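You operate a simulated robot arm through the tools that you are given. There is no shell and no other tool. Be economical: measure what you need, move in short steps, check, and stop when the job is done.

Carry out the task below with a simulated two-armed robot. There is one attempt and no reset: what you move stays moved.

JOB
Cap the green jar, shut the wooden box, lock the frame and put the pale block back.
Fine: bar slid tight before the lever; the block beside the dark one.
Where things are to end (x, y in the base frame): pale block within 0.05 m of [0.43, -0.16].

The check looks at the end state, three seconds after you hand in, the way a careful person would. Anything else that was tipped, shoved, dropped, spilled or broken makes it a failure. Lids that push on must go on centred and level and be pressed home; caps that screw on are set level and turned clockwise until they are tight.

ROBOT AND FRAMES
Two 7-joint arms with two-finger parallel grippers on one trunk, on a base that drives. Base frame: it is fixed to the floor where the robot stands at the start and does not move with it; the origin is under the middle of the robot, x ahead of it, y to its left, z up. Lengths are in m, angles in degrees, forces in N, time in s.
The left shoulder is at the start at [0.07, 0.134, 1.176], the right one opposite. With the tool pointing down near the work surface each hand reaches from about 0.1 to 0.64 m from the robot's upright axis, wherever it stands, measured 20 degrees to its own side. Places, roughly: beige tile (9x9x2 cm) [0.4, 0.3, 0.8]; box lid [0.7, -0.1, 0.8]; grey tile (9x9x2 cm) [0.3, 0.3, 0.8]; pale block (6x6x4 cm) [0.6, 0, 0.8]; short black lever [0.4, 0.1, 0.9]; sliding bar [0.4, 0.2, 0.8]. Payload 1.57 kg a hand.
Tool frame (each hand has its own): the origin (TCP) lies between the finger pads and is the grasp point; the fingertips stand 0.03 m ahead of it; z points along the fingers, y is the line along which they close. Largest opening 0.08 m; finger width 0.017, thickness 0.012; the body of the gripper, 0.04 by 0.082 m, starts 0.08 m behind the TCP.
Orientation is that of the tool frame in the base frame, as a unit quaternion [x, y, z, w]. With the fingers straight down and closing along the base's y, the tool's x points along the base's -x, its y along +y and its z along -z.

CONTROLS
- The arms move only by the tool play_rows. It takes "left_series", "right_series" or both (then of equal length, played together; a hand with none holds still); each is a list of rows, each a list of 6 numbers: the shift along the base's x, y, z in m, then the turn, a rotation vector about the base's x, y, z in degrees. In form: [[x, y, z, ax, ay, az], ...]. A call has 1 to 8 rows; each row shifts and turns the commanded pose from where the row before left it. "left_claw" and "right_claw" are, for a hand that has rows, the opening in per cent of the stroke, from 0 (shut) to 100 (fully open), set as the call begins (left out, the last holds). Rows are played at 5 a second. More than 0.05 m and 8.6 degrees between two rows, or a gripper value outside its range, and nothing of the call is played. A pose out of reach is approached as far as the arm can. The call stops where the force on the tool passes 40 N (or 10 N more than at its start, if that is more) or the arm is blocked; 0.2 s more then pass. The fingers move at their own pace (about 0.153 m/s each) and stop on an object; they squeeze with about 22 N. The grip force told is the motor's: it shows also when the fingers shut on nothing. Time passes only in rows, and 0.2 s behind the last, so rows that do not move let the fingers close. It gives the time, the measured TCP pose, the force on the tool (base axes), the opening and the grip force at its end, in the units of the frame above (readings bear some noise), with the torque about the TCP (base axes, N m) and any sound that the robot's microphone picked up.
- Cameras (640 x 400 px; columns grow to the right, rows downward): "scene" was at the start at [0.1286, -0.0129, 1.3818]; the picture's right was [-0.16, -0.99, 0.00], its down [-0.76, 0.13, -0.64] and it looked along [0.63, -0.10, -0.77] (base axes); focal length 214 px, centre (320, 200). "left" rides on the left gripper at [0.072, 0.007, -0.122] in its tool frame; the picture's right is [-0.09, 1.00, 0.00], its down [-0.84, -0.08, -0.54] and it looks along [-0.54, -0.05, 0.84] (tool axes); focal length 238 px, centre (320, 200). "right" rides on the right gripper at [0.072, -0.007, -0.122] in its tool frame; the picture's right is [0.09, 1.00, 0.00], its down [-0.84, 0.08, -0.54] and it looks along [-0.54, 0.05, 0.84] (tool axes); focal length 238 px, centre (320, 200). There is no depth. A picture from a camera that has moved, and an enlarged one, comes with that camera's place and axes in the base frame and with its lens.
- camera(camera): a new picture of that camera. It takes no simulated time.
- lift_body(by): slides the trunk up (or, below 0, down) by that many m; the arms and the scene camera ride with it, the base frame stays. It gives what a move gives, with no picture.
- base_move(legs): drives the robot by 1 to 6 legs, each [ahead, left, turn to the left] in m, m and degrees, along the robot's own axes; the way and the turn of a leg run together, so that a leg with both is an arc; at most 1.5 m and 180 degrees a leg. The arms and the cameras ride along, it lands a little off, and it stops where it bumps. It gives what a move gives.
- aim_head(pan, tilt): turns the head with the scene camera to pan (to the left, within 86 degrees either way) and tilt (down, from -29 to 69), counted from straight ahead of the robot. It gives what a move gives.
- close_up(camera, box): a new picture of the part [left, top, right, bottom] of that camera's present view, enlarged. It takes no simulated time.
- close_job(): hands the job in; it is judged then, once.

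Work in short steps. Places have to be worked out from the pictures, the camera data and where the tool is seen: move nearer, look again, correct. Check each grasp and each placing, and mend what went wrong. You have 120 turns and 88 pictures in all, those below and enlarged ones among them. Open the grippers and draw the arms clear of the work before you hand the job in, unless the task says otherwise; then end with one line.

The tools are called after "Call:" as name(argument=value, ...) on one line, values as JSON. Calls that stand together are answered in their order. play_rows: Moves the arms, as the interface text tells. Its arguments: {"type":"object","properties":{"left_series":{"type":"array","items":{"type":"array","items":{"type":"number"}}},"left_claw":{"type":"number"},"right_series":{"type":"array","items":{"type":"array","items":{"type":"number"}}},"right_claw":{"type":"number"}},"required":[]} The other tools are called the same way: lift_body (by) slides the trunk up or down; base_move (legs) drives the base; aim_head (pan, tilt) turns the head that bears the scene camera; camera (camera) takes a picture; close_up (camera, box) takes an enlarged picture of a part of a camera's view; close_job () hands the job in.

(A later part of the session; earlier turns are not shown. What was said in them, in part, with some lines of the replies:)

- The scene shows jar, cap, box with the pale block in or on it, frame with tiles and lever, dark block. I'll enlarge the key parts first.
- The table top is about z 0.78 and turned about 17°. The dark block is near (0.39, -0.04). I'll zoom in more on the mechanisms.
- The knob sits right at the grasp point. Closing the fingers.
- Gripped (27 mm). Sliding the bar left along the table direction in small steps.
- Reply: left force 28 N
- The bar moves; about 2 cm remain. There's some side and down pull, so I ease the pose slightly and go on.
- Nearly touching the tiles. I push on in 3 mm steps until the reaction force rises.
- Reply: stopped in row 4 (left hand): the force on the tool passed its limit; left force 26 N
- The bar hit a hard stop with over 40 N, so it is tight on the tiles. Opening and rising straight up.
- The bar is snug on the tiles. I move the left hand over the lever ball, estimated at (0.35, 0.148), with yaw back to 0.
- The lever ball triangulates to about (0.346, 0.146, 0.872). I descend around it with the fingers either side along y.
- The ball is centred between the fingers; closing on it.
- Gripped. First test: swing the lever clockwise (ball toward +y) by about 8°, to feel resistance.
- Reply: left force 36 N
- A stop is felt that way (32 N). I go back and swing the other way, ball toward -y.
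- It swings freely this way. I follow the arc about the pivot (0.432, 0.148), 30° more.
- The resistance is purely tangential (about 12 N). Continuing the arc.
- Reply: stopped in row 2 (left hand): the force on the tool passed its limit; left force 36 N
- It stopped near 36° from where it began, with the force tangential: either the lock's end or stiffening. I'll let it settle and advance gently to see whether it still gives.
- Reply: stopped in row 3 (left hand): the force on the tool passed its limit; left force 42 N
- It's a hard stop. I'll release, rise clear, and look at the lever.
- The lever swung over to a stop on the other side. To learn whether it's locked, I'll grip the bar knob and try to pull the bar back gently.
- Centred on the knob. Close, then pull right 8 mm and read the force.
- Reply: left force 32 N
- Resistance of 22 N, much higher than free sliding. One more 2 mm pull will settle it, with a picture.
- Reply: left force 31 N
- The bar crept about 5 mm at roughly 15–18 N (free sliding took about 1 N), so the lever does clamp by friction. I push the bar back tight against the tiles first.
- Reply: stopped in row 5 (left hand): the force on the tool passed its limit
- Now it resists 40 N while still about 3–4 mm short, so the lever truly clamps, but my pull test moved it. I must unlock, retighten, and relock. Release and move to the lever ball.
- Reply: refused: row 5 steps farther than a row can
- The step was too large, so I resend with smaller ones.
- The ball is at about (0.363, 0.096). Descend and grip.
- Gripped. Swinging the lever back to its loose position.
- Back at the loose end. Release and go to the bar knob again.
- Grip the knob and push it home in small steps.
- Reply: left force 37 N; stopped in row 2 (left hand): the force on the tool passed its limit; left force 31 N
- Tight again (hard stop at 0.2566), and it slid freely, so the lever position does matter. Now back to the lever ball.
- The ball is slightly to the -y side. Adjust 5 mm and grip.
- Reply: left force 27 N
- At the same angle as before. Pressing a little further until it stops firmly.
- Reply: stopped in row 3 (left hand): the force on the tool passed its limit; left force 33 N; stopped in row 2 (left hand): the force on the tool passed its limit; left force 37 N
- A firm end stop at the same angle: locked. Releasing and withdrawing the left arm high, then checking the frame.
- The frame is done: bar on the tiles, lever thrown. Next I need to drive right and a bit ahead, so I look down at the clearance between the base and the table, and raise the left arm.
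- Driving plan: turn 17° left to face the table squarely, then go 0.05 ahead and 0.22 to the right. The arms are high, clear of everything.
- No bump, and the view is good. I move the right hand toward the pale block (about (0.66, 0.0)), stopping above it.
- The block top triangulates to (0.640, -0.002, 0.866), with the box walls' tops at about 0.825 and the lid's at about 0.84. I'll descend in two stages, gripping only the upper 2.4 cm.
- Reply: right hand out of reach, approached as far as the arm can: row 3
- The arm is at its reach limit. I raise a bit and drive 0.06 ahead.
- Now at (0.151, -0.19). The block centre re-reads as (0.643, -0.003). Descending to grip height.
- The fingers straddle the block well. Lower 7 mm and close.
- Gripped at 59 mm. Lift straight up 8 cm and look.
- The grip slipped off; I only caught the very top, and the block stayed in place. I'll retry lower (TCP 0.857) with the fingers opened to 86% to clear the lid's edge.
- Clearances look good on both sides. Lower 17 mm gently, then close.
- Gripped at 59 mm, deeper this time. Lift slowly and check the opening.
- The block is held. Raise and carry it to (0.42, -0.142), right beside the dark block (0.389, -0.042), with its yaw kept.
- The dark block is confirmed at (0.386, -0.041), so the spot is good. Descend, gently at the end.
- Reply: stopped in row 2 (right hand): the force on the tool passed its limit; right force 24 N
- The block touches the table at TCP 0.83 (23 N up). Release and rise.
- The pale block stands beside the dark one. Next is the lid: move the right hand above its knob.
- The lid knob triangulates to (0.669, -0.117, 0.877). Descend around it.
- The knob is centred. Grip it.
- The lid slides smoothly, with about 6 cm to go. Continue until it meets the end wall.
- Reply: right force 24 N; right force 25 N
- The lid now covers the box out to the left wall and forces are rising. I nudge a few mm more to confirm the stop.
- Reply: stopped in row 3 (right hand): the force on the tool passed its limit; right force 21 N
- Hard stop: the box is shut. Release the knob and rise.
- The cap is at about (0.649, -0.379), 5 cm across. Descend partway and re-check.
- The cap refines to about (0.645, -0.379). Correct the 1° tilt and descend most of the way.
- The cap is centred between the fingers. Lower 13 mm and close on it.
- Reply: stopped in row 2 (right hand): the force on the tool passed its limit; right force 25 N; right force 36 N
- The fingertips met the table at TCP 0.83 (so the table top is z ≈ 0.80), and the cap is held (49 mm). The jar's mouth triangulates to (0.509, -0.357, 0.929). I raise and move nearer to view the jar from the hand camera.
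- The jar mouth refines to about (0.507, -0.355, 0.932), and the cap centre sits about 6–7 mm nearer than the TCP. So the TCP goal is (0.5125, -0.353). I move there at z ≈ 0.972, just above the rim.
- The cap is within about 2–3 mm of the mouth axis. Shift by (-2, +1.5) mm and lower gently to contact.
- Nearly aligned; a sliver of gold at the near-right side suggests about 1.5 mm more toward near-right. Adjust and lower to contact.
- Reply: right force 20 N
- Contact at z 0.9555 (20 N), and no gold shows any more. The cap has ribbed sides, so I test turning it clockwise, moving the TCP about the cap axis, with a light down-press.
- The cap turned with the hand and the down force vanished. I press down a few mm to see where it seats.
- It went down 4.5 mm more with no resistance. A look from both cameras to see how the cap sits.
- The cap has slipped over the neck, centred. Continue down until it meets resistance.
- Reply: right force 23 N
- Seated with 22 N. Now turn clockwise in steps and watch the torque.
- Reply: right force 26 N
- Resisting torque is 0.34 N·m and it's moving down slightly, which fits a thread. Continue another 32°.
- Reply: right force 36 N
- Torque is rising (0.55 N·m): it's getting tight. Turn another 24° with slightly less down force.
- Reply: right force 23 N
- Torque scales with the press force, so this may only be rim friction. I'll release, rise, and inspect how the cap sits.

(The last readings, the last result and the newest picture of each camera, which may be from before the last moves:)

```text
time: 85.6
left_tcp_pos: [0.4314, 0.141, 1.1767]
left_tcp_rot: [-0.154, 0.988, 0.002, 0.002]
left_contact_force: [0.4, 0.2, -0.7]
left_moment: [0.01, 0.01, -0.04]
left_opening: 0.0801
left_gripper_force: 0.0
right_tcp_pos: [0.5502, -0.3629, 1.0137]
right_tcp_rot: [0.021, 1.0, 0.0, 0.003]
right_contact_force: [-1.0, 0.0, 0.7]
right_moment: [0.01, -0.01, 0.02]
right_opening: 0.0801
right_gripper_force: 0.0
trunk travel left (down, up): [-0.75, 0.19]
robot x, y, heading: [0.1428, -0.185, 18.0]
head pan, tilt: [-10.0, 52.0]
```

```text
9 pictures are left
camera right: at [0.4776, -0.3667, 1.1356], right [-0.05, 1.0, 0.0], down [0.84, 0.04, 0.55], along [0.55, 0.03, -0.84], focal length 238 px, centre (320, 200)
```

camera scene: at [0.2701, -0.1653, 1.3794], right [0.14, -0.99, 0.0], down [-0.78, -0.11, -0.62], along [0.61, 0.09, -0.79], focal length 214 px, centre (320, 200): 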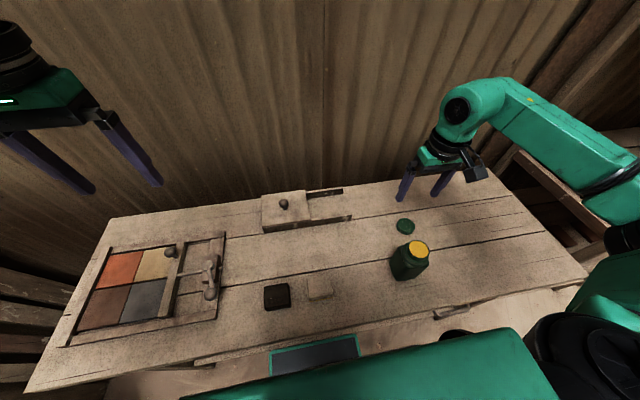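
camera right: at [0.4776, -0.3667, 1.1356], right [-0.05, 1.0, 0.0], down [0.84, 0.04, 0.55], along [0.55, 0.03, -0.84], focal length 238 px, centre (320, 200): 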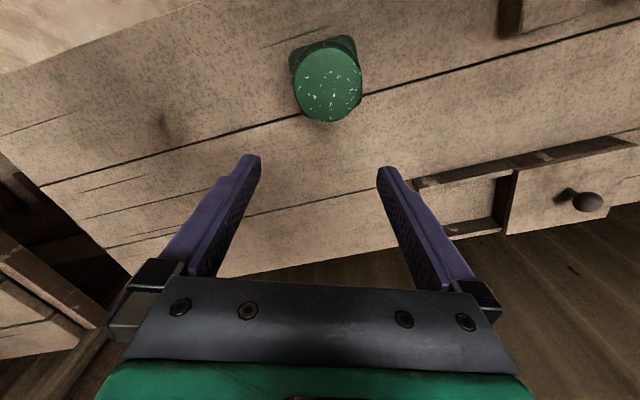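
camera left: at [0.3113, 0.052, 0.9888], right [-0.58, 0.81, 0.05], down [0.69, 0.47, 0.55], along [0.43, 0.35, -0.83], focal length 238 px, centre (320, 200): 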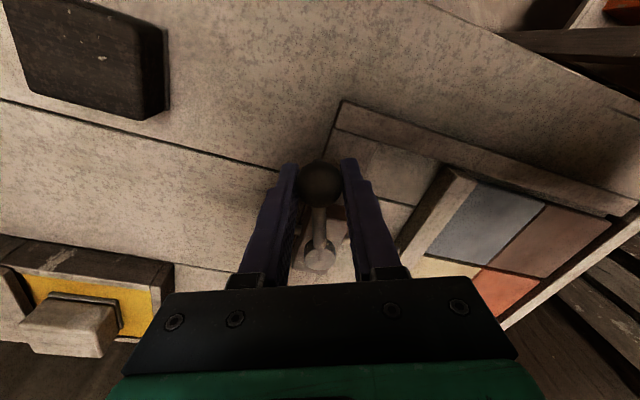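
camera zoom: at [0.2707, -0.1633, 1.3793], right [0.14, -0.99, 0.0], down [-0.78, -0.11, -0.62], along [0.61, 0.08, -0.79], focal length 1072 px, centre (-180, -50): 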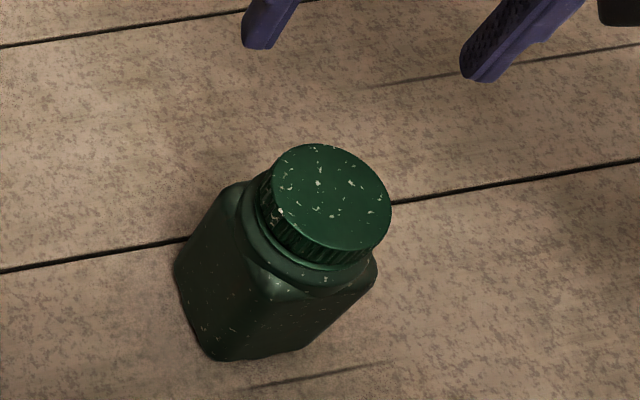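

The cap is on level and centred at about (0.506, -0.3595), close to the collar. I'll regrip centred on it, with the wrist wound back, and turn clockwise with little down force to test for tightness.

Call:
play_rows(right_series=[[-0.015, 0.001, 0, 0, 0, 8.5], [-0.015, 0.001, 0, 0, 0, 8.5], [-0.0142, 0.0014, 0, 0, 0, 8.5], [0, 0, -0.03, 0, 0, 8.5]])

Call:
play_rows(right_series=[[0, 0, -0.025, 0, 0.3, 0], [0, 0, -0.011, 0, 0, 0], [0, 0, 0, 0, 0, 0]])

Call:
close_up(camera="right", box=[240, 70, 400, 220])

```text
time: 86.6
left_tcp_pos: [0.4322, 0.1409, 1.1765]
left_tcp_rot: [-0.154, 0.988, 0.002, 0.002]
left_contact_force: [0.0, 0.5, 0.2]
left_moment: [0.0, -0.02, 0.0]
left_opening: 0.0797
left_gripper_force: 0.0
right_tcp_pos: [0.5097, -0.3615, 0.9857]
right_tcp_rot: [-0.272, 0.962, 0.001, 0.002]
right_contact_force: [-0.1, 1.0, 0.4]
right_moment: [0.01, 0.01, -0.01]
right_opening: 0.08
right_gripper_force: 0.1
trunk travel left (down, up): [-0.75, 0.19]
robot x, y, heading: [0.1462, -0.1883, 17.9]
head pan, tilt: [-10.0, 52.0]
```

```text
time: 87.4
left_tcp_pos: [0.4317, 0.1416, 1.1767]
left_tcp_rot: [-0.153, 0.988, 0.002, 0.002]
left_contact_force: [1.1, -0.4, 0.9]
left_moment: [-0.01, -0.04, 0.04]
left_opening: 0.0799
left_gripper_force: 0.1
right_tcp_pos: [0.5058, -0.3578, 0.9479]
right_tcp_rot: [-0.271, 0.963, 0.001, 0.0]
right_contact_force: [0.1, 0.0, 0.5]
right_moment: [-0.01, -0.01, 0.02]
right_opening: 0.0801
right_gripper_force: 0.0
trunk travel left (down, up): [-0.75, 0.19]
robot x, y, heading: [0.1459, -0.1849, 17.9]
head pan, tilt: [-10.0, 52.0]
```

```text
2.67 times, centred on (320, 145) of right
camera zoom: at [0.4495, -0.4033, 1.0701], right [-0.6, 0.8, 0.0], down [0.67, 0.5, 0.54], along [0.43, 0.33, -0.84], focal length 636 px, centre (320, 347)
```

zoom: 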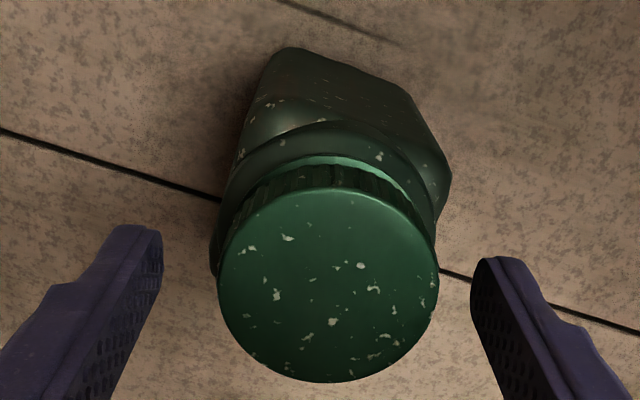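

The cap is a few mm off the grip centre. Shift (-4, 0) mm, then close.

Call:
play_rows(right_series=[[-0.0043, 0.0003, -0.001, 0, 0, 0], [0, 0, 0, 0, 0, 0]])

Call:
play_rows(right_series=[[0, 0, 0, 0, 0, 0], [0, 0, 0, 0, 0, 0], [0, 0, 0, 0, 0, 0]], right_claw=0)

Call:
play_rows(right_series=[[0, 0, 0, 0, 0, -8], [0, 0, 0, 0, 0, -8], [0, 0, 0, 0, 0, -8]])

Call:
play_rows(right_series=[[0, 0, 0, 0, 0, -8], [0, 0, 0, 0, 0, -8], [0, 0, 0, 0, 0, -8]])

```text
time: 88.0
left_tcp_pos: [0.4309, 0.1417, 1.1767]
left_tcp_rot: [-0.154, 0.988, 0.002, 0.003]
left_contact_force: [0.0, 0.2, 0.1]
left_moment: [0.0, 0.01, 0.01]
left_opening: 0.0802
left_gripper_force: 0.1
right_tcp_pos: [0.5029, -0.3601, 0.9463]
right_tcp_rot: [-0.271, 0.963, 0.002, -0.001]
right_contact_force: [0.8, 0.0, 0.1]
right_moment: [-0.03, -0.02, -0.04]
right_opening: 0.0799
right_gripper_force: 0.0
trunk travel left (down, up): [-0.75, 0.19]
robot x, y, heading: [0.1465, -0.1863, 18.0]
head pan, tilt: [-10.0, 52.0]
```

```text
time: 88.8
left_tcp_pos: [0.4321, 0.1414, 1.177]
left_tcp_rot: [-0.154, 0.988, 0.003, 0.003]
left_contact_force: [-1.0, 0.0, 0.3]
left_moment: [0.0, 0.05, -0.02]
left_opening: 0.08
left_gripper_force: 0.0
right_tcp_pos: [0.5028, -0.3601, 0.9471]
right_tcp_rot: [-0.27, 0.963, 0.002, -0.001]
right_contact_force: [0.7, -1.1, 0.1]
right_moment: [-0.04, 0.03, 0.01]
right_opening: 0.0493
right_gripper_force: 22.4
trunk travel left (down, up): [-0.75, 0.19]
robot x, y, heading: [0.1453, -0.1929, 18.2]
head pan, tilt: [-10.0, 52.0]
```

```text
time: 89.6
left_tcp_pos: [0.4322, 0.142, 1.1762]
left_tcp_rot: [-0.154, 0.988, 0.002, 0.003]
left_contact_force: [-0.3, 0.8, -0.1]
left_moment: [0.01, 0.04, 0.03]
left_opening: 0.0802
left_gripper_force: 0.1
right_tcp_pos: [0.5025, -0.3606, 0.9474]
right_tcp_rot: [-0.064, 0.998, 0.002, 0.0]
right_contact_force: [0.0, 0.6, -1.8]
right_moment: [0.0, 0.02, 0.01]
right_opening: 0.0495
right_gripper_force: 22.6
trunk travel left (down, up): [-0.75, 0.19]
robot x, y, heading: [0.1477, -0.1933, 17.9]
head pan, tilt: [-10.0, 52.0]
```

```text
time: 90.4
left_tcp_pos: [0.4319, 0.1415, 1.1774]
left_tcp_rot: [-0.154, 0.988, 0.002, 0.001]
left_contact_force: [-0.2, 0.3, 0.3]
left_moment: [-0.01, -0.02, -0.01]
left_opening: 0.0801
left_gripper_force: 0.0
right_tcp_pos: [0.5023, -0.3601, 0.9469]
right_tcp_rot: [0.146, 0.989, 0.003, 0.001]
right_contact_force: [-0.1, 0.7, -4.9]
right_moment: [-0.01, -0.01, 0.02]
right_opening: 0.0495
right_gripper_force: 22.2
trunk travel left (down, up): [-0.75, 0.19]
robot x, y, heading: [0.1461, -0.184, 17.9]
head pan, tilt: [-10.0, 52.0]
```

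The tool is now pulled downward as I turn (-5 N) with no torque: a real thread, drawing the cap down. Keep turning, following it down.

Call:
play_rows(right_series=[[0, 0, -0.0005, 0, 0, -8], [0, 0, -0.0002, 0, 0, -8], [0, 0, -0.0002, 0, 0, -8], [0, 0, -0.0002, 0, 0, -8], [0, 0, -0.0002, 0, 0, -8], [0, 0, -0.0001, 0, 0, -8]])

Call:
play_rows(right_series=[[0, 0, -0.0001, 0, 0, -8], [0, 0, -0.0001, 0, 0, -8], [0, 0, -0.0001, 0, 0, -8], [0, 0, -0.0001, 0, 0, -8], [0, 0, -0.0001, 0, 0, -8]])

```text
time: 91.8
left_tcp_pos: [0.4314, 0.1412, 1.1767]
left_tcp_rot: [-0.154, 0.988, 0.003, 0.001]
left_contact_force: [-0.2, -0.3, 0.2]
left_moment: [-0.02, -0.01, 0.01]
left_opening: 0.0801
left_gripper_force: 0.0
right_tcp_pos: [0.5011, -0.3604, 0.9466]
right_tcp_rot: [0.536, 0.844, 0.0, 0.002]
right_contact_force: [0.3, -0.5, 4.2]
right_moment: [0.01, -0.02, -0.02]
right_opening: 0.0493
right_gripper_force: 21.6
trunk travel left (down, up): [-0.75, 0.19]
robot x, y, heading: [0.1482, -0.1892, 18.0]
head pan, tilt: [-10.0, 52.0]
```

```text
time: 93.0
left_tcp_pos: [0.4315, 0.1423, 1.1767]
left_tcp_rot: [-0.153, 0.988, 0.002, 0.002]
left_contact_force: [-0.3, -0.9, -0.7]
left_moment: [0.04, 0.01, 0.02]
left_opening: 0.0797
left_gripper_force: 0.0
right_tcp_pos: [0.5021, -0.3597, 0.9444]
right_tcp_rot: [0.792, 0.61, 0.001, 0.001]
right_contact_force: [6.5, -0.8, 12.3]
right_moment: [-0.08, -0.25, 0.04]
right_opening: 0.0493
right_gripper_force: 22.1
trunk travel left (down, up): [-0.75, 0.19]
robot x, y, heading: [0.1469, -0.1851, 17.9]
head pan, tilt: [-10.0, 52.0]
```

No tightness yet (torque about 0). I continue turning another 40° in this grip, easing the down force.

Call:
play_rows(right_series=[[0, 0, 0.0005, 0, 0, -8], [0, 0, 0, 0, 0, -8], [0, 0, 0, 0, 0, -8], [0, 0, 0, 0, 0, -8], [0, 0, 0, 0, 0, -8], [0, 0, 0, 0, 0, -8]])

```text
time: 94.4
left_tcp_pos: [0.4304, 0.1411, 1.1769]
left_tcp_rot: [-0.154, 0.988, 0.003, 0.001]
left_contact_force: [0.2, -0.5, -0.3]
left_moment: [0.01, 0.03, 0.0]
left_opening: 0.0802
left_gripper_force: 0.0
right_tcp_pos: [0.5018, -0.36, 0.9469]
right_tcp_rot: [0.972, 0.235, 0.0, 0.002]
right_contact_force: [-0.6, 0.0, -4.2]
right_moment: [0.01, 0.01, -0.02]
right_opening: 0.0494
right_gripper_force: 22.2
trunk travel left (down, up): [-0.75, 0.19]
robot x, y, heading: [0.1471, -0.1855, 18.0]
head pan, tilt: [-10.0, 52.0]
```

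Torque stays about 0 at low press. I'll press down to see whether the cap is home or still travels.

Call:
play_rows(right_series=[[0, 0, -0.001, 0, 0, 0], [0, 0, -0.001, 0, 0, 0], [0, 0, -0.001, 0, 0, 0], [0, 0, -0.001, 0, 0, 0]])

Call:
play_rows(right_series=[[0, 0, 0, 0, 0, -6], [0, 0, 0, 0, 0, -6]])

```text
time: 95.4
left_tcp_pos: [0.4298, 0.1417, 1.1779]
left_tcp_rot: [-0.154, 0.988, 0.002, 0.003]
left_contact_force: [0.0, -0.2, 0.1]
left_moment: [0.02, 0.01, 0.02]
left_opening: 0.0801
left_gripper_force: 0.1
right_tcp_pos: [0.5013, -0.3603, 0.9435]
right_tcp_rot: [0.972, 0.236, 0.004, 0.003]
right_contact_force: [7.5, -7.2, 35.9]
right_moment: [-0.3, -0.12, -0.08]
right_opening: 0.05
right_gripper_force: 22.1
trunk travel left (down, up): [-0.75, 0.19]
robot x, y, heading: [0.1486, -0.1881, 17.8]
head pan, tilt: [-10.0, 52.0]
```

```text
time: 96.0
left_tcp_pos: [0.4263, 0.1429, 1.1781]
left_tcp_rot: [-0.154, 0.988, 0.001, 0.004]
left_contact_force: [-0.7, 0.6, -0.1]
left_moment: [0.0, 0.0, -0.02]
left_opening: 0.0799
left_gripper_force: 0.1
right_tcp_pos: [0.4977, -0.3587, 0.9425]
right_tcp_rot: [0.991, 0.133, 0.0, 0.002]
right_contact_force: [-0.3, -2.5, 29.7]
right_moment: [0.11, 0.11, 0.41]
right_opening: 0.0504
right_gripper_force: 22.0
trunk travel left (down, up): [-0.75, 0.19]
robot x, y, heading: [0.1481, -0.186, 17.9]
head pan, tilt: [-10.0, 52.0]
```

The readings are ambiguous: the jar might be turning along with the cap. I check the jar's orientation in the scene view.

Call:
close_up(camera="scene", box=[390, 210, 450, 290])

```text
5.00 times, centred on (420, 250) of scene
camera zoom: at [0.2665, -0.1624, 1.3797], right [0.14, -0.99, 0.0], down [-0.78, -0.11, -0.62], along [0.61, 0.08, -0.79], focal length 1072 px, centre (-180, -50)
```

zoom: 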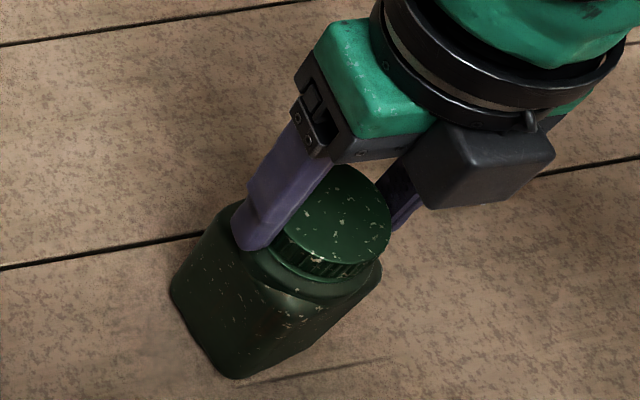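

The jar shows a different face: it has been turning along with the cap, so I can't tell that it's tight. I'll hold the jar body with the left hand (coming from the left, tilted) while the right turns the cap. First ease the right hand's press and bring the left hand near, yawed.

Call:
play_rows(left_series=[[-0.0058, -0.044, -0.009, 0, 0, -7.84], [-0.0058, -0.044, -0.009, 0, 0, -7.84], [-0.0058, -0.044, -0.009, 0, 0, -7.84], [-0.0058, -0.044, -0.009, 0, 0, -7.84], [-0.0058, -0.044, -0.009, 0, 0, -7.84], [-0.0058, -0.044, -0.009, 0, 0, -7.84], [-0.0058, -0.044, -0.009, 0, 0, -7.84], [-0.0058, -0.044, -0.009, 0, 0, -7.84]], right_series=[[0.001, 0, 0.001, 0, 0, 0], [0, 0, 0.001, 0, 0, 0], [0, 0, 0, 0, 0, 0], [0, 0, 0, 0, 0, 0], [0, 0, 0, 0, 0, 0], [0, 0, 0, 0, 0, 0], [0, 0, 0, 0, 0, 0], [0, 0, 0, 0, 0, 0]])

Call:
play_rows(left_series=[[0, -0.005, -0.018, -5.55, -5.55, 0], [0, -0.005, -0.018, -5.55, -5.55, 0], [0, -0.005, -0.018, -5.55, -5.55, 0], [0, -0.005, -0.018, -5.55, -5.55, 0], [0, -0.005, -0.018, -5.55, -5.55, 0], [0, -0.005, -0.018, -5.55, -5.55, 0], [0, -0.004, -0.018, -5.55, -5.55, 0]])

Call:
camera(camera="left")

```text
time: 97.8
left_tcp_pos: [0.3861, -0.2119, 1.1056]
left_tcp_rot: [0.384, 0.923, 0.002, 0.003]
left_contact_force: [0.2, -0.4, -0.6]
left_moment: [0.02, -0.01, 0.0]
left_opening: 0.0801
left_gripper_force: 0.0
right_tcp_pos: [0.5018, -0.3605, 0.9441]
right_tcp_rot: [0.991, 0.133, 0.001, 0.002]
right_contact_force: [-0.1, 1.6, 1.5]
right_moment: [0.08, 0.0, -0.02]
right_opening: 0.0494
right_gripper_force: 21.9
trunk travel left (down, up): [-0.75, 0.19]
robot x, y, heading: [0.1491, -0.1869, 18.3]
head pan, tilt: [-10.0, 52.0]
```

```text
time: 99.2
left_tcp_pos: [0.4698, -0.2345, 1.0869]
left_tcp_rot: [0.285, 0.868, -0.12, 0.388]
left_contact_force: [0.0, -0.6, 1.0]
left_moment: [-0.02, -0.05, -0.01]
left_opening: 0.08
left_gripper_force: 0.0
left hand out of reach, approached as far as the arm can: row 3, 4, 5
right_tcp_pos: [0.5008, -0.3593, 0.9431]
right_tcp_rot: [0.991, 0.133, 0.0, 0.001]
right_contact_force: [-1.5, 1.1, 5.4]
right_moment: [0.19, 0.04, -0.05]
right_opening: 0.0496
right_gripper_force: 21.7
trunk travel left (down, up): [-0.75, 0.19]
robot x, y, heading: [0.1469, -0.1871, 17.9]
head pan, tilt: [-10.0, 52.0]
stopped in row 7 (left hand): the arm was blocked; the commanded pose is now the measured one
```

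```text
6 pictures are left
camera left: at [0.3625, -0.1487, 1.1153], right [0.63, 0.77, 0.08], down [0.07, -0.17, 0.98], along [0.77, -0.62, -0.16], focal length 238 px, centre (320, 200)
```

left: 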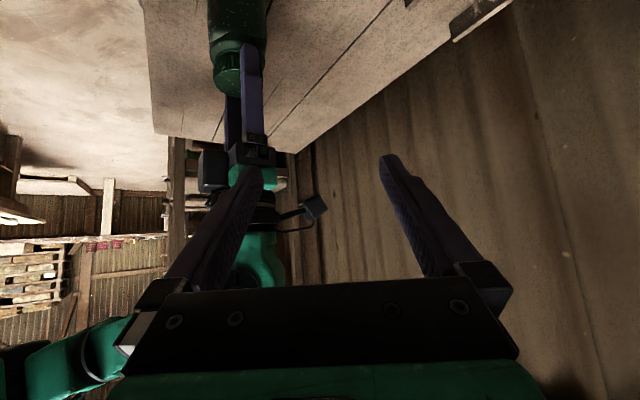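

The left arm is cramped so close to the trunk. I'll free the cap, lift the right hand, pull the left hand back, and then back the robot up by 0.12 m for better geometry.

Call:
play_rows(left_series=[[0, 0.04, 0.02, 0, 0, 0], [0, 0.045, 0.02, 0, 0, 0], [0, 0.045, 0, 0, 0, 0], [0, 0.02, 0, 0, 0, 0], [0, 0, 0, 0, 0, 0], [0, 0, 0, 0, 0, 0]], right_series=[[0, 0, 0, 0, 0, 0], [0, 0, 0, 0, 0, 0], [0, 0, 0, 0, 0, 0], [0, 0, 0.03, 0, 0, 0], [0, 0, 0.045, 0, 0, 0], [0, 0, 0.045, 0, 0, 0]], right_claw=100)

Call:
base_move(legs=[[-0.12, 0, 0]])

```text
time: 100.6
left_tcp_pos: [0.5163, -0.1042, 1.134]
left_tcp_rot: [0.286, 0.868, -0.12, 0.388]
left_contact_force: [-0.1, -0.2, 1.1]
left_moment: [0.01, 0.03, -0.01]
left_opening: 0.08
left_gripper_force: 0.0
left hand out of reach, approached as far as the arm can: row 1, 2, 3, 4
right_tcp_pos: [0.5009, -0.3602, 1.0641]
right_tcp_rot: [0.991, 0.134, -0.001, 0.002]
right_contact_force: [1.1, 0.4, -0.8]
right_moment: [0.02, -0.01, 0.0]
right_opening: 0.0801
right_gripper_force: 0.1
trunk travel left (down, up): [-0.75, 0.19]
robot x, y, heading: [0.145, -0.1877, 17.9]
head pan, tilt: [-10.0, 52.0]
```

```text
time: 101.8
left_tcp_pos: [0.4021, -0.1414, 1.1322]
left_tcp_rot: [0.285, 0.868, -0.121, 0.387]
left_contact_force: [-0.2, 0.4, -0.2]
left_moment: [-0.02, 0.01, -0.03]
left_opening: 0.0803
left_gripper_force: 0.0
right_tcp_pos: [0.3864, -0.3983, 1.063]
right_tcp_rot: [0.991, 0.134, -0.001, 0.002]
right_contact_force: [0.2, 0.7, 0.6]
right_moment: [-0.01, 0.05, 0.0]
right_opening: 0.0804
right_gripper_force: 0.1
trunk travel left (down, up): [-0.75, 0.19]
robot x, y, heading: [0.0309, -0.2266, 17.7]
head pan, tilt: [-10.0, 52.0]
```

Backed up cleanly. Now bring the left hand to a pre-grasp 14 cm short of the jar while rewinding the right wrist.

Call:
play_rows(left_series=[[0.0025, -0.018, -0.025, 0, 0, -4], [0.0025, -0.018, -0.025, 0, 0, -4], [0.0025, -0.018, -0.025, -2.5, -2.5, 0], [0.0025, -0.018, -0.025, -2.4, -2.4, 0], [0.002, -0.017, -0.026, 0, 0, 0], [0.002, -0.017, -0.026, 0, 0, 0], [0.002, -0.016, -0.025, 0, 0, 0], [0.002, -0.016, -0.025, 0, 0, 0]], right_series=[[0, 0, 0, 0, 0, 8.5], [0, 0, 0, 0, 0, 8.5], [0, 0, 0, 0, 0, 8.5], [0, 0, 0, 0, 0, 8.5], [0, 0, 0, 0, 0, 8.5], [0, 0, 0, 0, 0, 8.5], [0, 0, 0, 0, 0, 8.5], [0, 0, 0, 0, 0, 8.5]])

Call:
camera(camera="left")

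```text
time: 103.6
left_tcp_pos: [0.4195, -0.2804, 0.9321]
left_tcp_rot: [0.334, 0.822, -0.168, 0.429]
left_contact_force: [-0.2, 0.3, 0.0]
left_moment: [-0.03, -0.01, -0.01]
left_opening: 0.0802
left_gripper_force: 0.0
right_tcp_pos: [0.3871, -0.3979, 1.0637]
right_tcp_rot: [0.746, 0.666, 0.0, 0.002]
right_contact_force: [-0.2, 0.3, 0.1]
right_moment: [-0.02, 0.0, 0.01]
right_opening: 0.08
right_gripper_force: 0.1
trunk travel left (down, up): [-0.75, 0.19]
robot x, y, heading: [0.0305, -0.2231, 17.6]
head pan, tilt: [-10.0, 52.0]
```

```text
5 pictures are left
camera left: at [0.3231, -0.1787, 0.9433], right [0.73, 0.68, 0.09], down [-0.03, -0.09, 1.0], along [0.68, -0.73, -0.04], focal length 238 px, centre (320, 200)
```

left: 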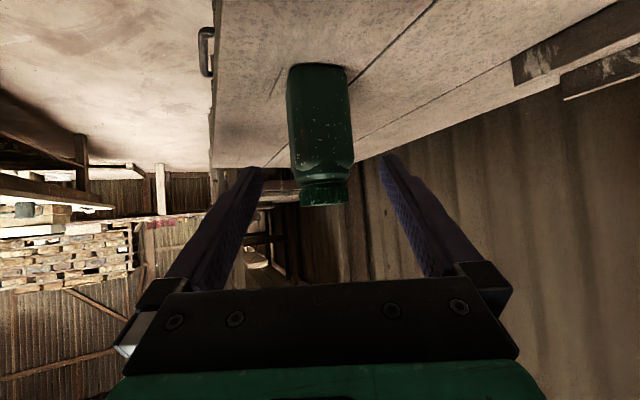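

A perfect view: the jar's flat face is square to the left hand and centred, with the cap on top level. Advance along the tool axis to straddle the body, and go on rewinding the right wrist.

Call:
play_rows(left_series=[[0.0127, -0.0123, -0.013, 0, 0, 0], [0.0127, -0.0123, -0.013, 0, 0, 0], [0.0127, -0.0123, -0.013, 0, 0, 0], [0.0127, -0.0123, -0.013, 0, 0, 0], [0.0127, -0.0123, -0.013, 0, 0, 0], [0.0127, -0.0123, -0.013, 0, 0, 0]], right_series=[[0, 0, 0, 0, 0, 8.5], [0, 0, 0, 0, 0, 8.5], [0, 0, 0, 0, 0, 8.5], [0, 0, 0, 0, 0, 8.5], [0, 0, 0, 0, 0, 8.5], [0, 0, 0, 0, 0, 8.5]])

Call:
play_rows(left_series=[[0, 0, 0, 0, 0, 0], [0, 0, 0, 0, 0, 0], [0, 0, 0, 0, 0, 0], [0, 0, 0, 0, 0, 0], [0, 0, 0, 0, 0, 0]], left_claw=0, right_series=[[0, 0, 0, 0, 0, 8.5], [0, 0, 0, 0, 0, 8.5], [0, 0, 0, 0, 0, 8.5], [0, 0, 0, 0, 0, 8.5], [0, 0, 0, 0, 0, 8.5]])

```text
time: 105.0
left_tcp_pos: [0.4948, -0.3461, 0.8451]
left_tcp_rot: [0.336, 0.826, -0.161, 0.423]
left_contact_force: [0.7, -0.2, 0.3]
left_moment: [0.0, 0.02, 0.05]
left_opening: 0.0798
left_gripper_force: 0.0
right_tcp_pos: [0.3846, -0.3975, 1.0636]
right_tcp_rot: [0.386, 0.922, 0.001, 0.002]
right_contact_force: [0.3, 0.2, -0.5]
right_moment: [-0.03, -0.04, 0.01]
right_opening: 0.0801
right_gripper_force: 0.1
trunk travel left (down, up): [-0.75, 0.19]
robot x, y, heading: [0.0276, -0.2244, 18.1]
head pan, tilt: [-10.0, 52.0]
```

```text
time: 106.2
left_tcp_pos: [0.4979, -0.3458, 0.8479]
left_tcp_rot: [0.335, 0.825, -0.162, 0.425]
left_contact_force: [0.7, -0.8, -0.8]
left_moment: [0.02, 0.01, -0.03]
left_opening: 0.0605
left_gripper_force: 22.0
right_tcp_pos: [0.3878, -0.399, 1.064]
right_tcp_rot: [0.025, 1.0, 0.002, 0.001]
right_contact_force: [0.3, 0.8, 0.2]
right_moment: [0.0, -0.01, 0.0]
right_opening: 0.08
right_gripper_force: 0.1
trunk travel left (down, up): [-0.75, 0.19]
robot x, y, heading: [0.0293, -0.225, 17.8]
head pan, tilt: [-10.0, 52.0]
```

The left hand holds the jar body (60 mm). Bring the right hand above the cap with the wrist wound to about +38° and look.

Call:
play_rows(right_series=[[0.03, 0.01, 0, 0, 0, 8.5], [0.03, 0.01, 0, 0, 0, 8.5], [0.03, 0.01, -0.02, 0, 0, 8.5], [0.026, 0.011, -0.03, 0, 0, 8.5], [0, 0, -0.02, 0, 0, 7]])

Call:
close_up(camera="right", box=[220, 60, 420, 220])

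```text
time: 107.4
left_tcp_pos: [0.4958, -0.3463, 0.8483]
left_tcp_rot: [0.334, 0.825, -0.161, 0.426]
left_contact_force: [-0.7, 0.2, -4.3]
left_moment: [0.05, 0.04, -0.01]
left_opening: 0.0607
left_gripper_force: 21.5
right_tcp_pos: [0.5038, -0.3586, 0.9927]
right_tcp_rot: [-0.324, 0.946, 0.001, 0.0]
right_contact_force: [0.2, 0.4, 0.0]
right_moment: [-0.04, -0.04, 0.03]
right_opening: 0.08
right_gripper_force: 0.2
trunk travel left (down, up): [-0.75, 0.19]
robot x, y, heading: [0.0306, -0.2247, 17.7]
head pan, tilt: [-10.0, 52.0]
```

```text
2.50 times, centred on (320, 140) of right
camera zoom: at [0.4499, -0.4082, 1.1145], right [-0.68, 0.73, 0.0], down [0.61, 0.57, 0.54], along [0.4, 0.37, -0.84], focal length 596 px, centre (320, 350)
```

zoom: 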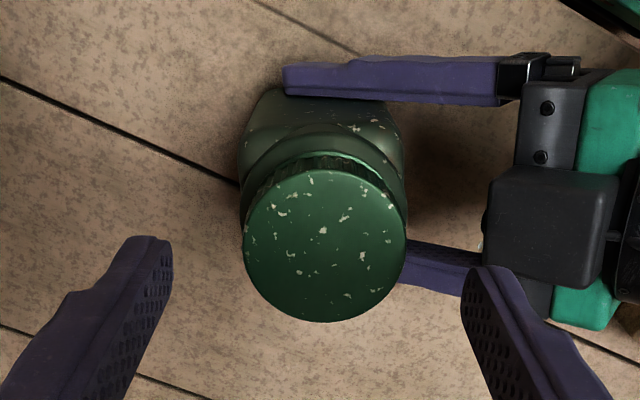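

Clear view: cap centre at (0.5055, -0.355), and the hands don't interfere. Descend onto the cap and grip.

Call:
play_rows(right_series=[[0.0018, 0.0033, -0.02, 0, 0, 0], [0, 0, -0.018, 0, 0, 0], [0, 0, -0.009, 0, 0, 0]])

Call:
play_rows(right_series=[[0, 0, 0, 0, 0, 0], [0, 0, 0, 0, 0, 0], [0, 0, 0, 0, 0, 0]], right_claw=0)

Call:
play_rows(right_series=[[0, 0, -0.0005, 0, 0, -8], [0, 0, 0, 0, 0, -8], [0, 0, 0, 0, 0, -8]])

```text
time: 108.2
left_tcp_pos: [0.4973, -0.3446, 0.8463]
left_tcp_rot: [0.334, 0.825, -0.162, 0.426]
left_contact_force: [-0.4, 0.4, -4.5]
left_moment: [0.01, 0.01, -0.03]
left_opening: 0.0606
left_gripper_force: 21.6
right_tcp_pos: [0.5059, -0.3547, 0.9464]
right_tcp_rot: [-0.324, 0.946, 0.001, 0.001]
right_contact_force: [0.0, 0.3, -0.1]
right_moment: [-0.02, 0.04, -0.02]
right_opening: 0.0799
right_gripper_force: 0.1
trunk travel left (down, up): [-0.75, 0.19]
robot x, y, heading: [0.0299, -0.2255, 17.8]
head pan, tilt: [-10.0, 52.0]
```

```text
time: 109.0
left_tcp_pos: [0.498, -0.3465, 0.8459]
left_tcp_rot: [0.335, 0.825, -0.163, 0.424]
left_contact_force: [4.3, -2.1, -4.8]
left_moment: [0.18, 0.34, 0.1]
left_opening: 0.0606
left_gripper_force: 22.2
right_tcp_pos: [0.5041, -0.3542, 0.9455]
right_tcp_rot: [-0.324, 0.946, 0.002, -0.001]
right_contact_force: [-3.7, 2.3, 0.4]
right_moment: [0.06, 0.02, -0.04]
right_opening: 0.0498
right_gripper_force: 22.1
trunk travel left (down, up): [-0.75, 0.19]
robot x, y, heading: [0.0284, -0.2214, 17.8]
head pan, tilt: [-10.0, 52.0]
```

```text
time: 109.8
left_tcp_pos: [0.4972, -0.3458, 0.8455]
left_tcp_rot: [0.334, 0.826, -0.162, 0.424]
left_contact_force: [1.4, 4.5, -6.4]
left_moment: [-0.59, -0.02, -0.14]
left_opening: 0.0605
left_gripper_force: 21.9
right_tcp_pos: [0.5052, -0.3544, 0.9464]
right_tcp_rot: [-0.119, 0.993, 0.002, 0.001]
right_contact_force: [-2.0, -3.4, 4.1]
right_moment: [0.25, 0.25, 0.25]
right_opening: 0.05
right_gripper_force: 21.8
trunk travel left (down, up): [-0.75, 0.19]
robot x, y, heading: [0.0307, -0.2251, 17.8]
head pan, tilt: [-10.0, 52.0]
```

With the jar held, turning gives 0.25 N·m at only 4 N press, so the torque is in the cap. Continue clockwise.

Call:
play_rows(right_series=[[0, 0, -0.0002, 0, 0, -8], [0, 0, -0.0002, 0, 0, -8], [0, 0, -0.0002, 0, 0, -8], [0, 0, -0.0002, 0, 0, -8]])

Call:
play_rows(right_series=[[0, 0, -0.0002, 0, 0, -8], [0, 0, -0.0002, 0, 0, -8], [0, 0, -0.0002, 0, 0, -8], [0, 0, -0.0002, 0, 0, -8]])

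```text
time: 110.8
left_tcp_pos: [0.4952, -0.3455, 0.846]
left_tcp_rot: [0.334, 0.826, -0.161, 0.424]
left_contact_force: [1.3, 9.9, -9.6]
left_moment: [-0.72, 0.24, -0.11]
left_opening: 0.0606
left_gripper_force: 21.5
right_tcp_pos: [0.5041, -0.3533, 0.9456]
right_tcp_rot: [0.159, 0.987, 0.002, 0.001]
right_contact_force: [-0.7, -10.4, 11.0]
right_moment: [-0.23, 0.05, 0.23]
right_opening: 0.0497
right_gripper_force: 22.0
trunk travel left (down, up): [-0.75, 0.19]
robot x, y, heading: [0.0327, -0.2259, 18.1]
head pan, tilt: [-10.0, 52.0]
```

```text
time: 111.8
left_tcp_pos: [0.4967, -0.3456, 0.846]
left_tcp_rot: [0.335, 0.826, -0.161, 0.424]
left_contact_force: [5.6, 7.4, -12.3]
left_moment: [-0.54, 0.64, -0.13]
left_opening: 0.0606
left_gripper_force: 22.2
right_tcp_pos: [0.5041, -0.353, 0.9449]
right_tcp_rot: [0.425, 0.905, 0.001, 0.002]
right_contact_force: [-4.2, -8.7, 17.5]
right_moment: [-0.23, 0.12, 0.28]
right_opening: 0.0498
right_gripper_force: 22.3
trunk travel left (down, up): [-0.75, 0.19]
robot x, y, heading: [0.0303, -0.2248, 17.9]
head pan, tilt: [-10.0, 52.0]
```

The torque is steady near 0.25 N·m: the cap is threading on. Continue without extra press.

Call:
play_rows(right_series=[[0, 0, 0.0003, 0, 0, -8], [0, 0, 0, 0, 0, -8], [0, 0, 0, 0, 0, -8], [0, 0, 0, 0, 0, -8], [0, 0, 0, 0, 0, -8]])

Call:
play_rows(right_series=[[0, 0, 0, 0, 0, -8], [0, 0, 0, 0, 0, -8], [0, 0, 0, 0, 0, -8], [0, 0, 0, 0, 0, -8], [0, 0, 0, 0, 0, -8]])

```text
time: 113.0
left_tcp_pos: [0.4968, -0.3464, 0.8473]
left_tcp_rot: [0.336, 0.825, -0.163, 0.425]
left_contact_force: [6.6, -0.6, -7.9]
left_moment: [-0.05, 0.77, -0.14]
left_opening: 0.0607
left_gripper_force: 22.3
right_tcp_pos: [0.504, -0.3535, 0.9447]
right_tcp_rot: [0.708, 0.706, 0.001, 0.001]
right_contact_force: [-5.5, 2.0, 6.9]
right_moment: [0.24, -0.08, 0.15]
right_opening: 0.0497
right_gripper_force: 21.4
trunk travel left (down, up): [-0.75, 0.19]
robot x, y, heading: [0.0324, -0.2283, 17.6]
head pan, tilt: [-10.0, 52.0]
```

```text
time: 114.2
left_tcp_pos: [0.4959, -0.3468, 0.8464]
left_tcp_rot: [0.335, 0.825, -0.162, 0.426]
left_contact_force: [1.5, -1.7, 0.3]
left_moment: [0.02, 0.22, -0.38]
left_opening: 0.0603
left_gripper_force: 22.0
right_tcp_pos: [0.5043, -0.3531, 0.9455]
right_tcp_rot: [0.907, 0.42, -0.001, 0.002]
right_contact_force: [-1.3, 1.5, -0.5]
right_moment: [0.04, 0.02, 0.41]
right_opening: 0.0501
right_gripper_force: 21.8
trunk travel left (down, up): [-0.75, 0.19]
robot x, y, heading: [0.0303, -0.229, 17.8]
head pan, tilt: [-10.0, 52.0]
```

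Press fell to zero while torque climbed to 0.41 N·m: the thread is drawing down and tightening. Turn further, following down slightly.

Call:
play_rows(right_series=[[0, 0, -0.0003, 0, 0, -8], [0, 0, -0.0003, 0, 0, -8], [0, 0, -0.0002, 0, 0, -8], [0, 0, -0.0002, 0, 0, -8]])

```text
time: 115.2
left_tcp_pos: [0.4964, -0.3469, 0.8461]
left_tcp_rot: [0.335, 0.825, -0.162, 0.425]
left_contact_force: [-2.1, 0.1, 1.9]
left_moment: [-0.53, -0.11, -0.29]
left_opening: 0.0602
left_gripper_force: 22.0
right_tcp_pos: [0.5047, -0.3537, 0.9453]
right_tcp_rot: [0.988, 0.154, 0.002, 0.001]
right_contact_force: [7.9, -3.6, 12.6]
right_moment: [0.01, -0.02, 0.39]
right_opening: 0.0503
right_gripper_force: 21.7
trunk travel left (down, up): [-0.75, 0.19]
robot x, y, heading: [0.0321, -0.2276, 17.8]
head pan, tilt: [-10.0, 52.0]
```

The wrist is near its end. Release, rise, rewind, and regrip for another turn to confirm tightness.

Call:
play_rows(right_series=[[0, 0, 0, 0, 0, 0], [0, 0, 0, 0, 0, 0], [0, 0, 0.045, 0, 0, 0], [0, 0, 0.005, 0, 0, 8.5], [0, 0, 0, 0, 0, 8.5], [0, 0, 0, 0, 0, 8.5], [0, 0, 0, 0, 0, 8.5], [0, 0, 0, 0, 0, 8.5]], right_claw=100)

Call:
play_rows(right_series=[[0, 0, 0, 0, 0, 8.5], [0, 0, 0, 0, 0, 8.5], [0, 0, 0, 0, 0, 8.5], [0, 0, 0, 0, 0, 8.5], [0, 0, 0, 0, 0, 8.5], [0, 0, 0, 0, 0, 8.5], [0, 0, 0, 0, 0, 8.5], [0, 0, 0, 0, 0, 8.5]])

Call:
play_rows(right_series=[[0, 0, 0, 0, 0, 8.5], [0, 0, 0, 0, 0, 8.5], [0, 0, 0, 0, 0, 8.5], [0, 0, 0, 0, 0, 8.5], [0, 0, 0, 0, 0, 8.5], [0, 0, 0, 0, 0, 8.5], [0, 0, 0, 0, 0, 8.5], [0, 0, 0, 0, 0, 8.5]])

Call:
close_up(camera="right", box=[220, 60, 420, 220])

```text
time: 117.0
left_tcp_pos: [0.4958, -0.3458, 0.8466]
left_tcp_rot: [0.335, 0.825, -0.162, 0.426]
left_contact_force: [-0.9, -0.7, 6.4]
left_moment: [-0.12, 0.42, 0.05]
left_opening: 0.0605
left_gripper_force: 22.4
right_tcp_pos: [0.504, -0.3527, 0.9956]
right_tcp_rot: [0.863, 0.505, -0.001, 0.002]
right_contact_force: [0.3, 0.7, -0.5]
right_moment: [0.0, 0.01, 0.01]
right_opening: 0.0799
right_gripper_force: 0.0
trunk travel left (down, up): [-0.75, 0.19]
robot x, y, heading: [0.0324, -0.2255, 17.8]
head pan, tilt: [-10.0, 52.0]
```

```text
time: 118.8
left_tcp_pos: [0.496, -0.3464, 0.8473]
left_tcp_rot: [0.335, 0.824, -0.163, 0.426]
left_contact_force: [0.0, -0.5, 7.2]
left_moment: [-0.1, 0.41, 0.0]
left_opening: 0.0607
left_gripper_force: 21.9
right_tcp_pos: [0.5035, -0.3526, 0.9937]
right_tcp_rot: [0.433, 0.901, 0.0, 0.001]
right_contact_force: [0.1, -0.2, -1.0]
right_moment: [0.03, 0.02, 0.03]
right_opening: 0.08
right_gripper_force: 0.1
trunk travel left (down, up): [-0.75, 0.19]
robot x, y, heading: [0.0311, -0.2236, 17.6]
head pan, tilt: [-10.0, 52.0]
```

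```text
time: 120.6
left_tcp_pos: [0.4964, -0.3475, 0.8473]
left_tcp_rot: [0.335, 0.825, -0.163, 0.426]
left_contact_force: [-0.3, -1.0, 6.6]
left_moment: [-0.12, 0.41, 0.06]
left_opening: 0.0605
left_gripper_force: 22.0
right_tcp_pos: [0.5029, -0.3537, 0.9934]
right_tcp_rot: [-0.144, 0.99, 0.002, 0.0]
right_contact_force: [-0.7, 0.5, 0.1]
right_moment: [0.02, -0.01, 0.0]
right_opening: 0.0802
right_gripper_force: 0.0
trunk travel left (down, up): [-0.75, 0.19]
robot x, y, heading: [0.029, -0.2255, 17.6]
head pan, tilt: [-10.0, 52.0]
```

```text
2.50 times, centred on (320, 140) of right
camera zoom: at [0.4362, -0.381, 1.1161], right [-0.37, 0.93, 0.0], down [0.78, 0.31, 0.54], along [0.5, 0.2, -0.84], focal length 596 px, centre (320, 350)
```

zoom: 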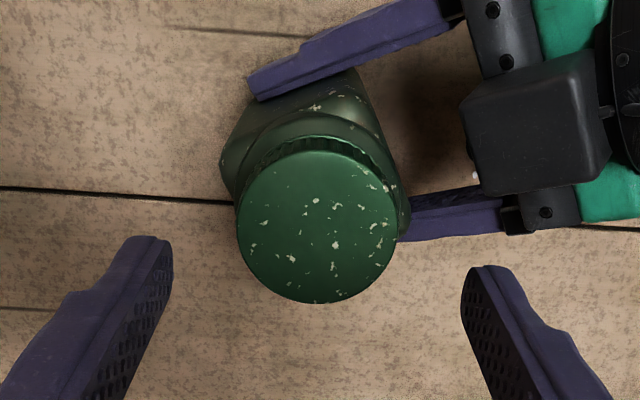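

The cap now hides the collar: it has come down, level and centred. Regrip and keep turning.

Call:
play_rows(right_series=[[-0.001, -0.0004, -0.025, 0, 0, 0], [0, 0, -0.02, 0, 0, 0], [0, 0, -0.004, 0, 0, 0]])

Call:
play_rows(right_series=[[0, 0, 0, 0, 0, 0], [0, 0, 0, 0, 0, 0], [0, 0, 0, 0, 0, 0]], right_claw=0)

Call:
play_rows(right_series=[[0, 0, 0, 0, 0, -8], [0, 0, 0, 0, 0, -8], [0, 0, 0, 0, 0, -8]])

Call:
play_rows(right_series=[[0, 0, -0.0002, 0, 0, -8], [0, 0, -0.0002, 0, 0, -8], [0, 0, -0.0002, 0, 0, -8]])

```text
time: 121.4
left_tcp_pos: [0.4964, -0.3461, 0.8481]
left_tcp_rot: [0.335, 0.825, -0.163, 0.426]
left_contact_force: [1.0, 0.1, 7.2]
left_moment: [-0.11, 0.41, -0.01]
left_opening: 0.0607
left_gripper_force: 21.9
right_tcp_pos: [0.503, -0.353, 0.945]
right_tcp_rot: [-0.143, 0.99, 0.001, 0.001]
right_contact_force: [0.2, -0.2, 0.3]
right_moment: [-0.03, 0.03, -0.03]
right_opening: 0.0798
right_gripper_force: 0.0
trunk travel left (down, up): [-0.75, 0.19]
robot x, y, heading: [0.0322, -0.2278, 17.9]
head pan, tilt: [-10.0, 52.0]
```

```text
time: 122.2
left_tcp_pos: [0.4958, -0.3462, 0.8469]
left_tcp_rot: [0.335, 0.825, -0.162, 0.425]
left_contact_force: [-2.0, 4.9, 6.6]
left_moment: [-0.53, 0.2, 0.08]
left_opening: 0.0605
left_gripper_force: 22.4
right_tcp_pos: [0.5035, -0.3546, 0.9454]
right_tcp_rot: [-0.142, 0.99, 0.001, 0.002]
right_contact_force: [3.0, -6.3, 2.0]
right_moment: [-0.22, -0.02, 0.05]
right_opening: 0.0494
right_gripper_force: 21.6
trunk travel left (down, up): [-0.75, 0.19]
robot x, y, heading: [0.0293, -0.2277, 17.9]
head pan, tilt: [-10.0, 52.0]
```

```text
time: 123.0
left_tcp_pos: [0.4953, -0.3455, 0.8482]
left_tcp_rot: [0.334, 0.826, -0.161, 0.425]
left_contact_force: [-1.9, 6.2, 6.3]
left_moment: [-0.54, 0.23, -0.28]
left_opening: 0.0603
left_gripper_force: 21.9
right_tcp_pos: [0.5017, -0.354, 0.9453]
right_tcp_rot: [0.066, 0.998, 0.002, 0.002]
right_contact_force: [1.6, -6.7, 0.2]
right_moment: [-0.18, 0.01, 0.36]
right_opening: 0.0498
right_gripper_force: 22.2
trunk travel left (down, up): [-0.75, 0.19]
robot x, y, heading: [0.0312, -0.2229, 17.8]
head pan, tilt: [-10.0, 52.0]
```

```text
time: 123.8
left_tcp_pos: [0.4943, -0.3441, 0.8476]
left_tcp_rot: [0.335, 0.825, -0.162, 0.425]
left_contact_force: [-1.1, 3.8, 2.8]
left_moment: [-0.82, 0.2, -0.48]
left_opening: 0.0606
left_gripper_force: 21.9
right_tcp_pos: [0.5014, -0.3531, 0.9448]
right_tcp_rot: [0.274, 0.962, 0.003, 0.001]
right_contact_force: [3.4, -4.8, 6.0]
right_moment: [0.34, -0.08, 0.56]
right_opening: 0.0504
right_gripper_force: 21.6
trunk travel left (down, up): [-0.75, 0.19]
robot x, y, heading: [0.0319, -0.2286, 17.7]
head pan, tilt: [-10.0, 52.0]
```

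Torque rose to 0.56 N·m at low press: tightening. Continue until it no longer gains.

Call:
play_rows(right_series=[[0, 0, 0, 0, 0, -8], [0, 0, 0, 0, 0, -8], [0, 0, 0, 0, 0, -8], [0, 0, 0, 0, 0, -8]])

Call:
play_rows(right_series=[[0, 0, 0, 0, 0, -8], [0, 0, 0, 0, 0, -8], [0, 0, 0, 0, 0, -8], [0, 0, 0, 0, 0, -8]])

Call:
close_up(camera="right", box=[220, 60, 420, 220])

```text
time: 124.8
left_tcp_pos: [0.4967, -0.3462, 0.8463]
left_tcp_rot: [0.335, 0.825, -0.163, 0.425]
left_contact_force: [0.9, 0.2, 1.0]
left_moment: [-0.67, 0.63, -0.51]
left_opening: 0.0606
left_gripper_force: 22.3
right_tcp_pos: [0.5034, -0.3536, 0.9442]
right_tcp_rot: [0.527, 0.85, 0.001, 0.002]
right_contact_force: [3.2, -1.5, 11.3]
right_moment: [0.45, -0.41, 0.56]
right_opening: 0.0505
right_gripper_force: 22.3
trunk travel left (down, up): [-0.75, 0.19]
robot x, y, heading: [0.0284, -0.2293, 17.4]
head pan, tilt: [-10.0, 52.0]
```

```text
time: 125.8
left_tcp_pos: [0.4965, -0.3458, 0.8464]
left_tcp_rot: [0.336, 0.825, -0.162, 0.425]
left_contact_force: [2.9, 3.5, -2.9]
left_moment: [-0.46, 0.77, -0.56]
left_opening: 0.0608
left_gripper_force: 22.0
right_tcp_pos: [0.5023, -0.3539, 0.9448]
right_tcp_rot: [0.741, 0.671, 0.0, 0.002]
right_contact_force: [0.9, -4.0, 13.8]
right_moment: [0.12, -0.41, 0.62]
right_opening: 0.0505
right_gripper_force: 22.3
trunk travel left (down, up): [-0.75, 0.19]
robot x, y, heading: [0.0313, -0.2273, 17.8]
head pan, tilt: [-10.0, 52.0]
```

```text
2.50 times, centred on (320, 140) of right
camera zoom: at [0.5033, -0.2813, 1.0666], right [1.0, -0.01, 0.0], down [-0.01, -0.84, 0.54], along [0.0, -0.54, -0.84], focal length 596 px, centre (320, 350)
```

zoom: 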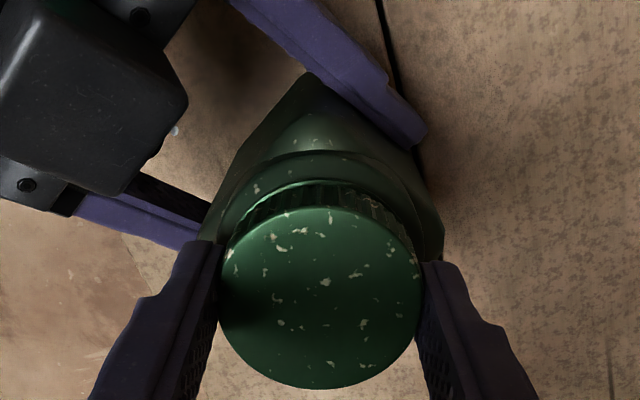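

The flake pattern shows the cap turned about 60° more, and then the fingers slipped on it at about 0.6 N·m: it's tight. Release the right hand and rise, then free the jar with the left and back out along its approach.

Call:
play_rows(right_series=[[0, 0, 0, 0, 0, 0], [0, 0, 0, 0, 0, 0], [0, 0, 0.045, 0, 0, 0], [0, 0, 0.045, 0, 0, 0], [0, 0, 0.045, 0, 0, 0], [0, -0.02, 0.04, 0, 0, 0], [0, -0.03, 0, 0, 0, 0]], right_claw=100)

Call:
play_rows(left_series=[[0, 0, 0, 0, 0, 0], [0, 0, 0, 0, 0, 0], [0, 0, 0, 0, 0, 0], [-0.018, 0.0175, 0.018, 0, 0, 0], [-0.02, 0.02, 0.021, 0, 0, 0], [-0.024, 0.024, 0.025, 0, 0, 0], [-0.02, 0.02, 0.025, 0, 0, 0]], left_claw=100)

Call:
camera(camera="scene")

```text
time: 127.4
left_tcp_pos: [0.4965, -0.3465, 0.8478]
left_tcp_rot: [0.335, 0.825, -0.162, 0.425]
left_contact_force: [-0.5, -0.4, -0.3]
left_moment: [0.03, 0.23, 0.04]
left_opening: 0.0607
left_gripper_force: 21.9
right_tcp_pos: [0.5009, -0.4043, 1.1194]
right_tcp_rot: [0.741, 0.672, 0.0, -0.001]
right_contact_force: [0.8, 0.3, 0.3]
right_moment: [0.0, -0.01, -0.02]
right_opening: 0.0801
right_gripper_force: 0.0
trunk travel left (down, up): [-0.75, 0.19]
robot x, y, heading: [0.0326, -0.225, 17.8]
head pan, tilt: [-10.0, 52.0]
```

```text
time: 129.0
left_tcp_pos: [0.414, -0.2706, 0.9434]
left_tcp_rot: [0.335, 0.822, -0.169, 0.429]
left_contact_force: [-0.2, 0.0, 0.4]
left_moment: [0.01, 0.03, 0.01]
left_opening: 0.08
left_gripper_force: 0.0
right_tcp_pos: [0.5008, -0.4021, 1.12]
right_tcp_rot: [0.741, 0.672, 0.0, 0.002]
right_contact_force: [0.1, 0.5, 0.4]
right_moment: [-0.01, -0.05, 0.02]
right_opening: 0.08
right_gripper_force: 0.1
trunk travel left (down, up): [-0.75, 0.19]
robot x, y, heading: [0.0299, -0.2239, 18.0]
head pan, tilt: [-10.0, 52.0]
```

```text
1 pictures are left
camera scene: at [0.155, -0.1997, 1.3794], right [0.14, -0.99, 0.0], down [-0.78, -0.11, -0.62], along [0.61, 0.08, -0.79], focal length 214 px, centre (320, 200)
```

scene: 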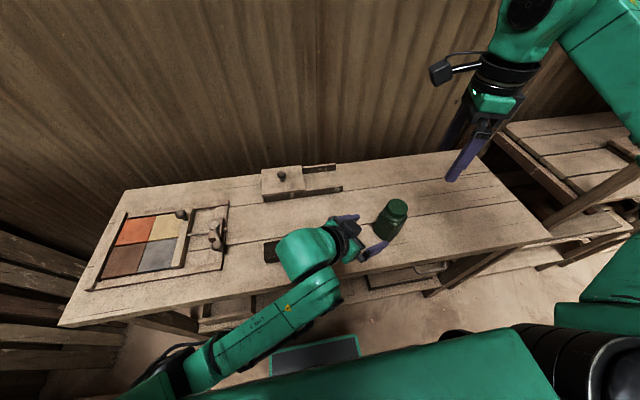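

The jar stands with its cap on. Raise the left arm straight up, clear of the blocks, then move it to the left and use the final picture.

Call:
play_rows(left_series=[[0, 0, 0.045, 0, 0, 0], [0, 0, 0.045, 0, 0, 0], [0, 0, 0.045, 0, 0, 0], [0, 0.02, 0.04, 4, 4, 0], [0, 0.04, 0.02, 5, 5, 0], [0, 0.045, 0, 5, 5, 0], [0, 0.045, 0, 5, 5, 0], [0, 0.045, 0, 5, 5, 0]])

Call:
play_rows(left_series=[[0, 0.045, 0, 5, 5, 0], [0, 0.045, 0, 5, 5, 0], [0, 0.045, 0, 4, 4, 0], [0, 0.045, 0, 0, 0, 0], [0, 0.045, 0, 0, 0, 6]])

Call:
camera(camera="scene")

```text
time: 130.8
left_tcp_pos: [0.4143, -0.0731, 1.1365]
left_tcp_rot: [0.374, 0.909, -0.06, 0.171]
left_contact_force: [-1.1, 0.7, -0.6]
left_moment: [-0.03, -0.03, 0.01]
left_opening: 0.0799
left_gripper_force: 0.0
right_tcp_pos: [0.5027, -0.4029, 1.1195]
right_tcp_rot: [0.741, 0.672, -0.001, 0.003]
right_contact_force: [-0.4, -1.0, 0.0]
right_moment: [-0.05, 0.01, -0.04]
right_opening: 0.0801
right_gripper_force: 0.1
trunk travel left (down, up): [-0.75, 0.19]
robot x, y, heading: [0.0357, -0.2266, 17.8]
head pan, tilt: [-10.0, 52.0]
```

```text
time: 132.0
left_tcp_pos: [0.4104, 0.1504, 1.1367]
left_tcp_rot: [0.332, 0.943, 0.006, 0.012]
left_contact_force: [0.7, -0.1, 0.6]
left_moment: [-0.03, 0.02, -0.01]
left_opening: 0.08
left_gripper_force: 0.1
right_tcp_pos: [0.5015, -0.4011, 1.1192]
right_tcp_rot: [0.741, 0.671, 0.0, 0.003]
right_contact_force: [-0.4, -0.4, 0.0]
right_moment: [0.03, 0.03, 0.01]
right_opening: 0.08
right_gripper_force: 0.0
trunk travel left (down, up): [-0.75, 0.19]
robot x, y, heading: [0.0303, -0.2224, 17.8]
head pan, tilt: [-10.0, 52.0]
```

```text
0 pictures are left
camera scene: at [0.1554, -0.1985, 1.3793], right [0.14, -0.99, 0.0], down [-0.78, -0.11, -0.62], along [0.61, 0.08, -0.79], focal length 214 px, centre (320, 200)
```

scene: 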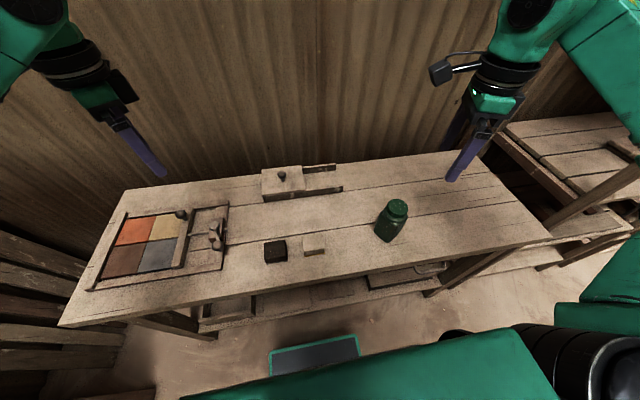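

The final view shows everything in place: the frame locked, the box shut, the jar capped and upright, and the pale block beside the dark one at about (0.415, -0.145). Both arms are clear and open, so I'm handing in.

Call:
close_job()

```text
The job is handed in.
```

I finished all four parts and handed the job in; no result came back. The green jar's cap is screwed on until my fingers slipped on it, and the wooden box lid is slid shut to its stop. The bar is tight on the tiles with the lever turned to its end stop; I did not pull-test the bar again after the final lock. The pale block stands beside the dark one at about (0.415, -0.145). The jar may have turned and shifted a few millimetres while I was capping it.
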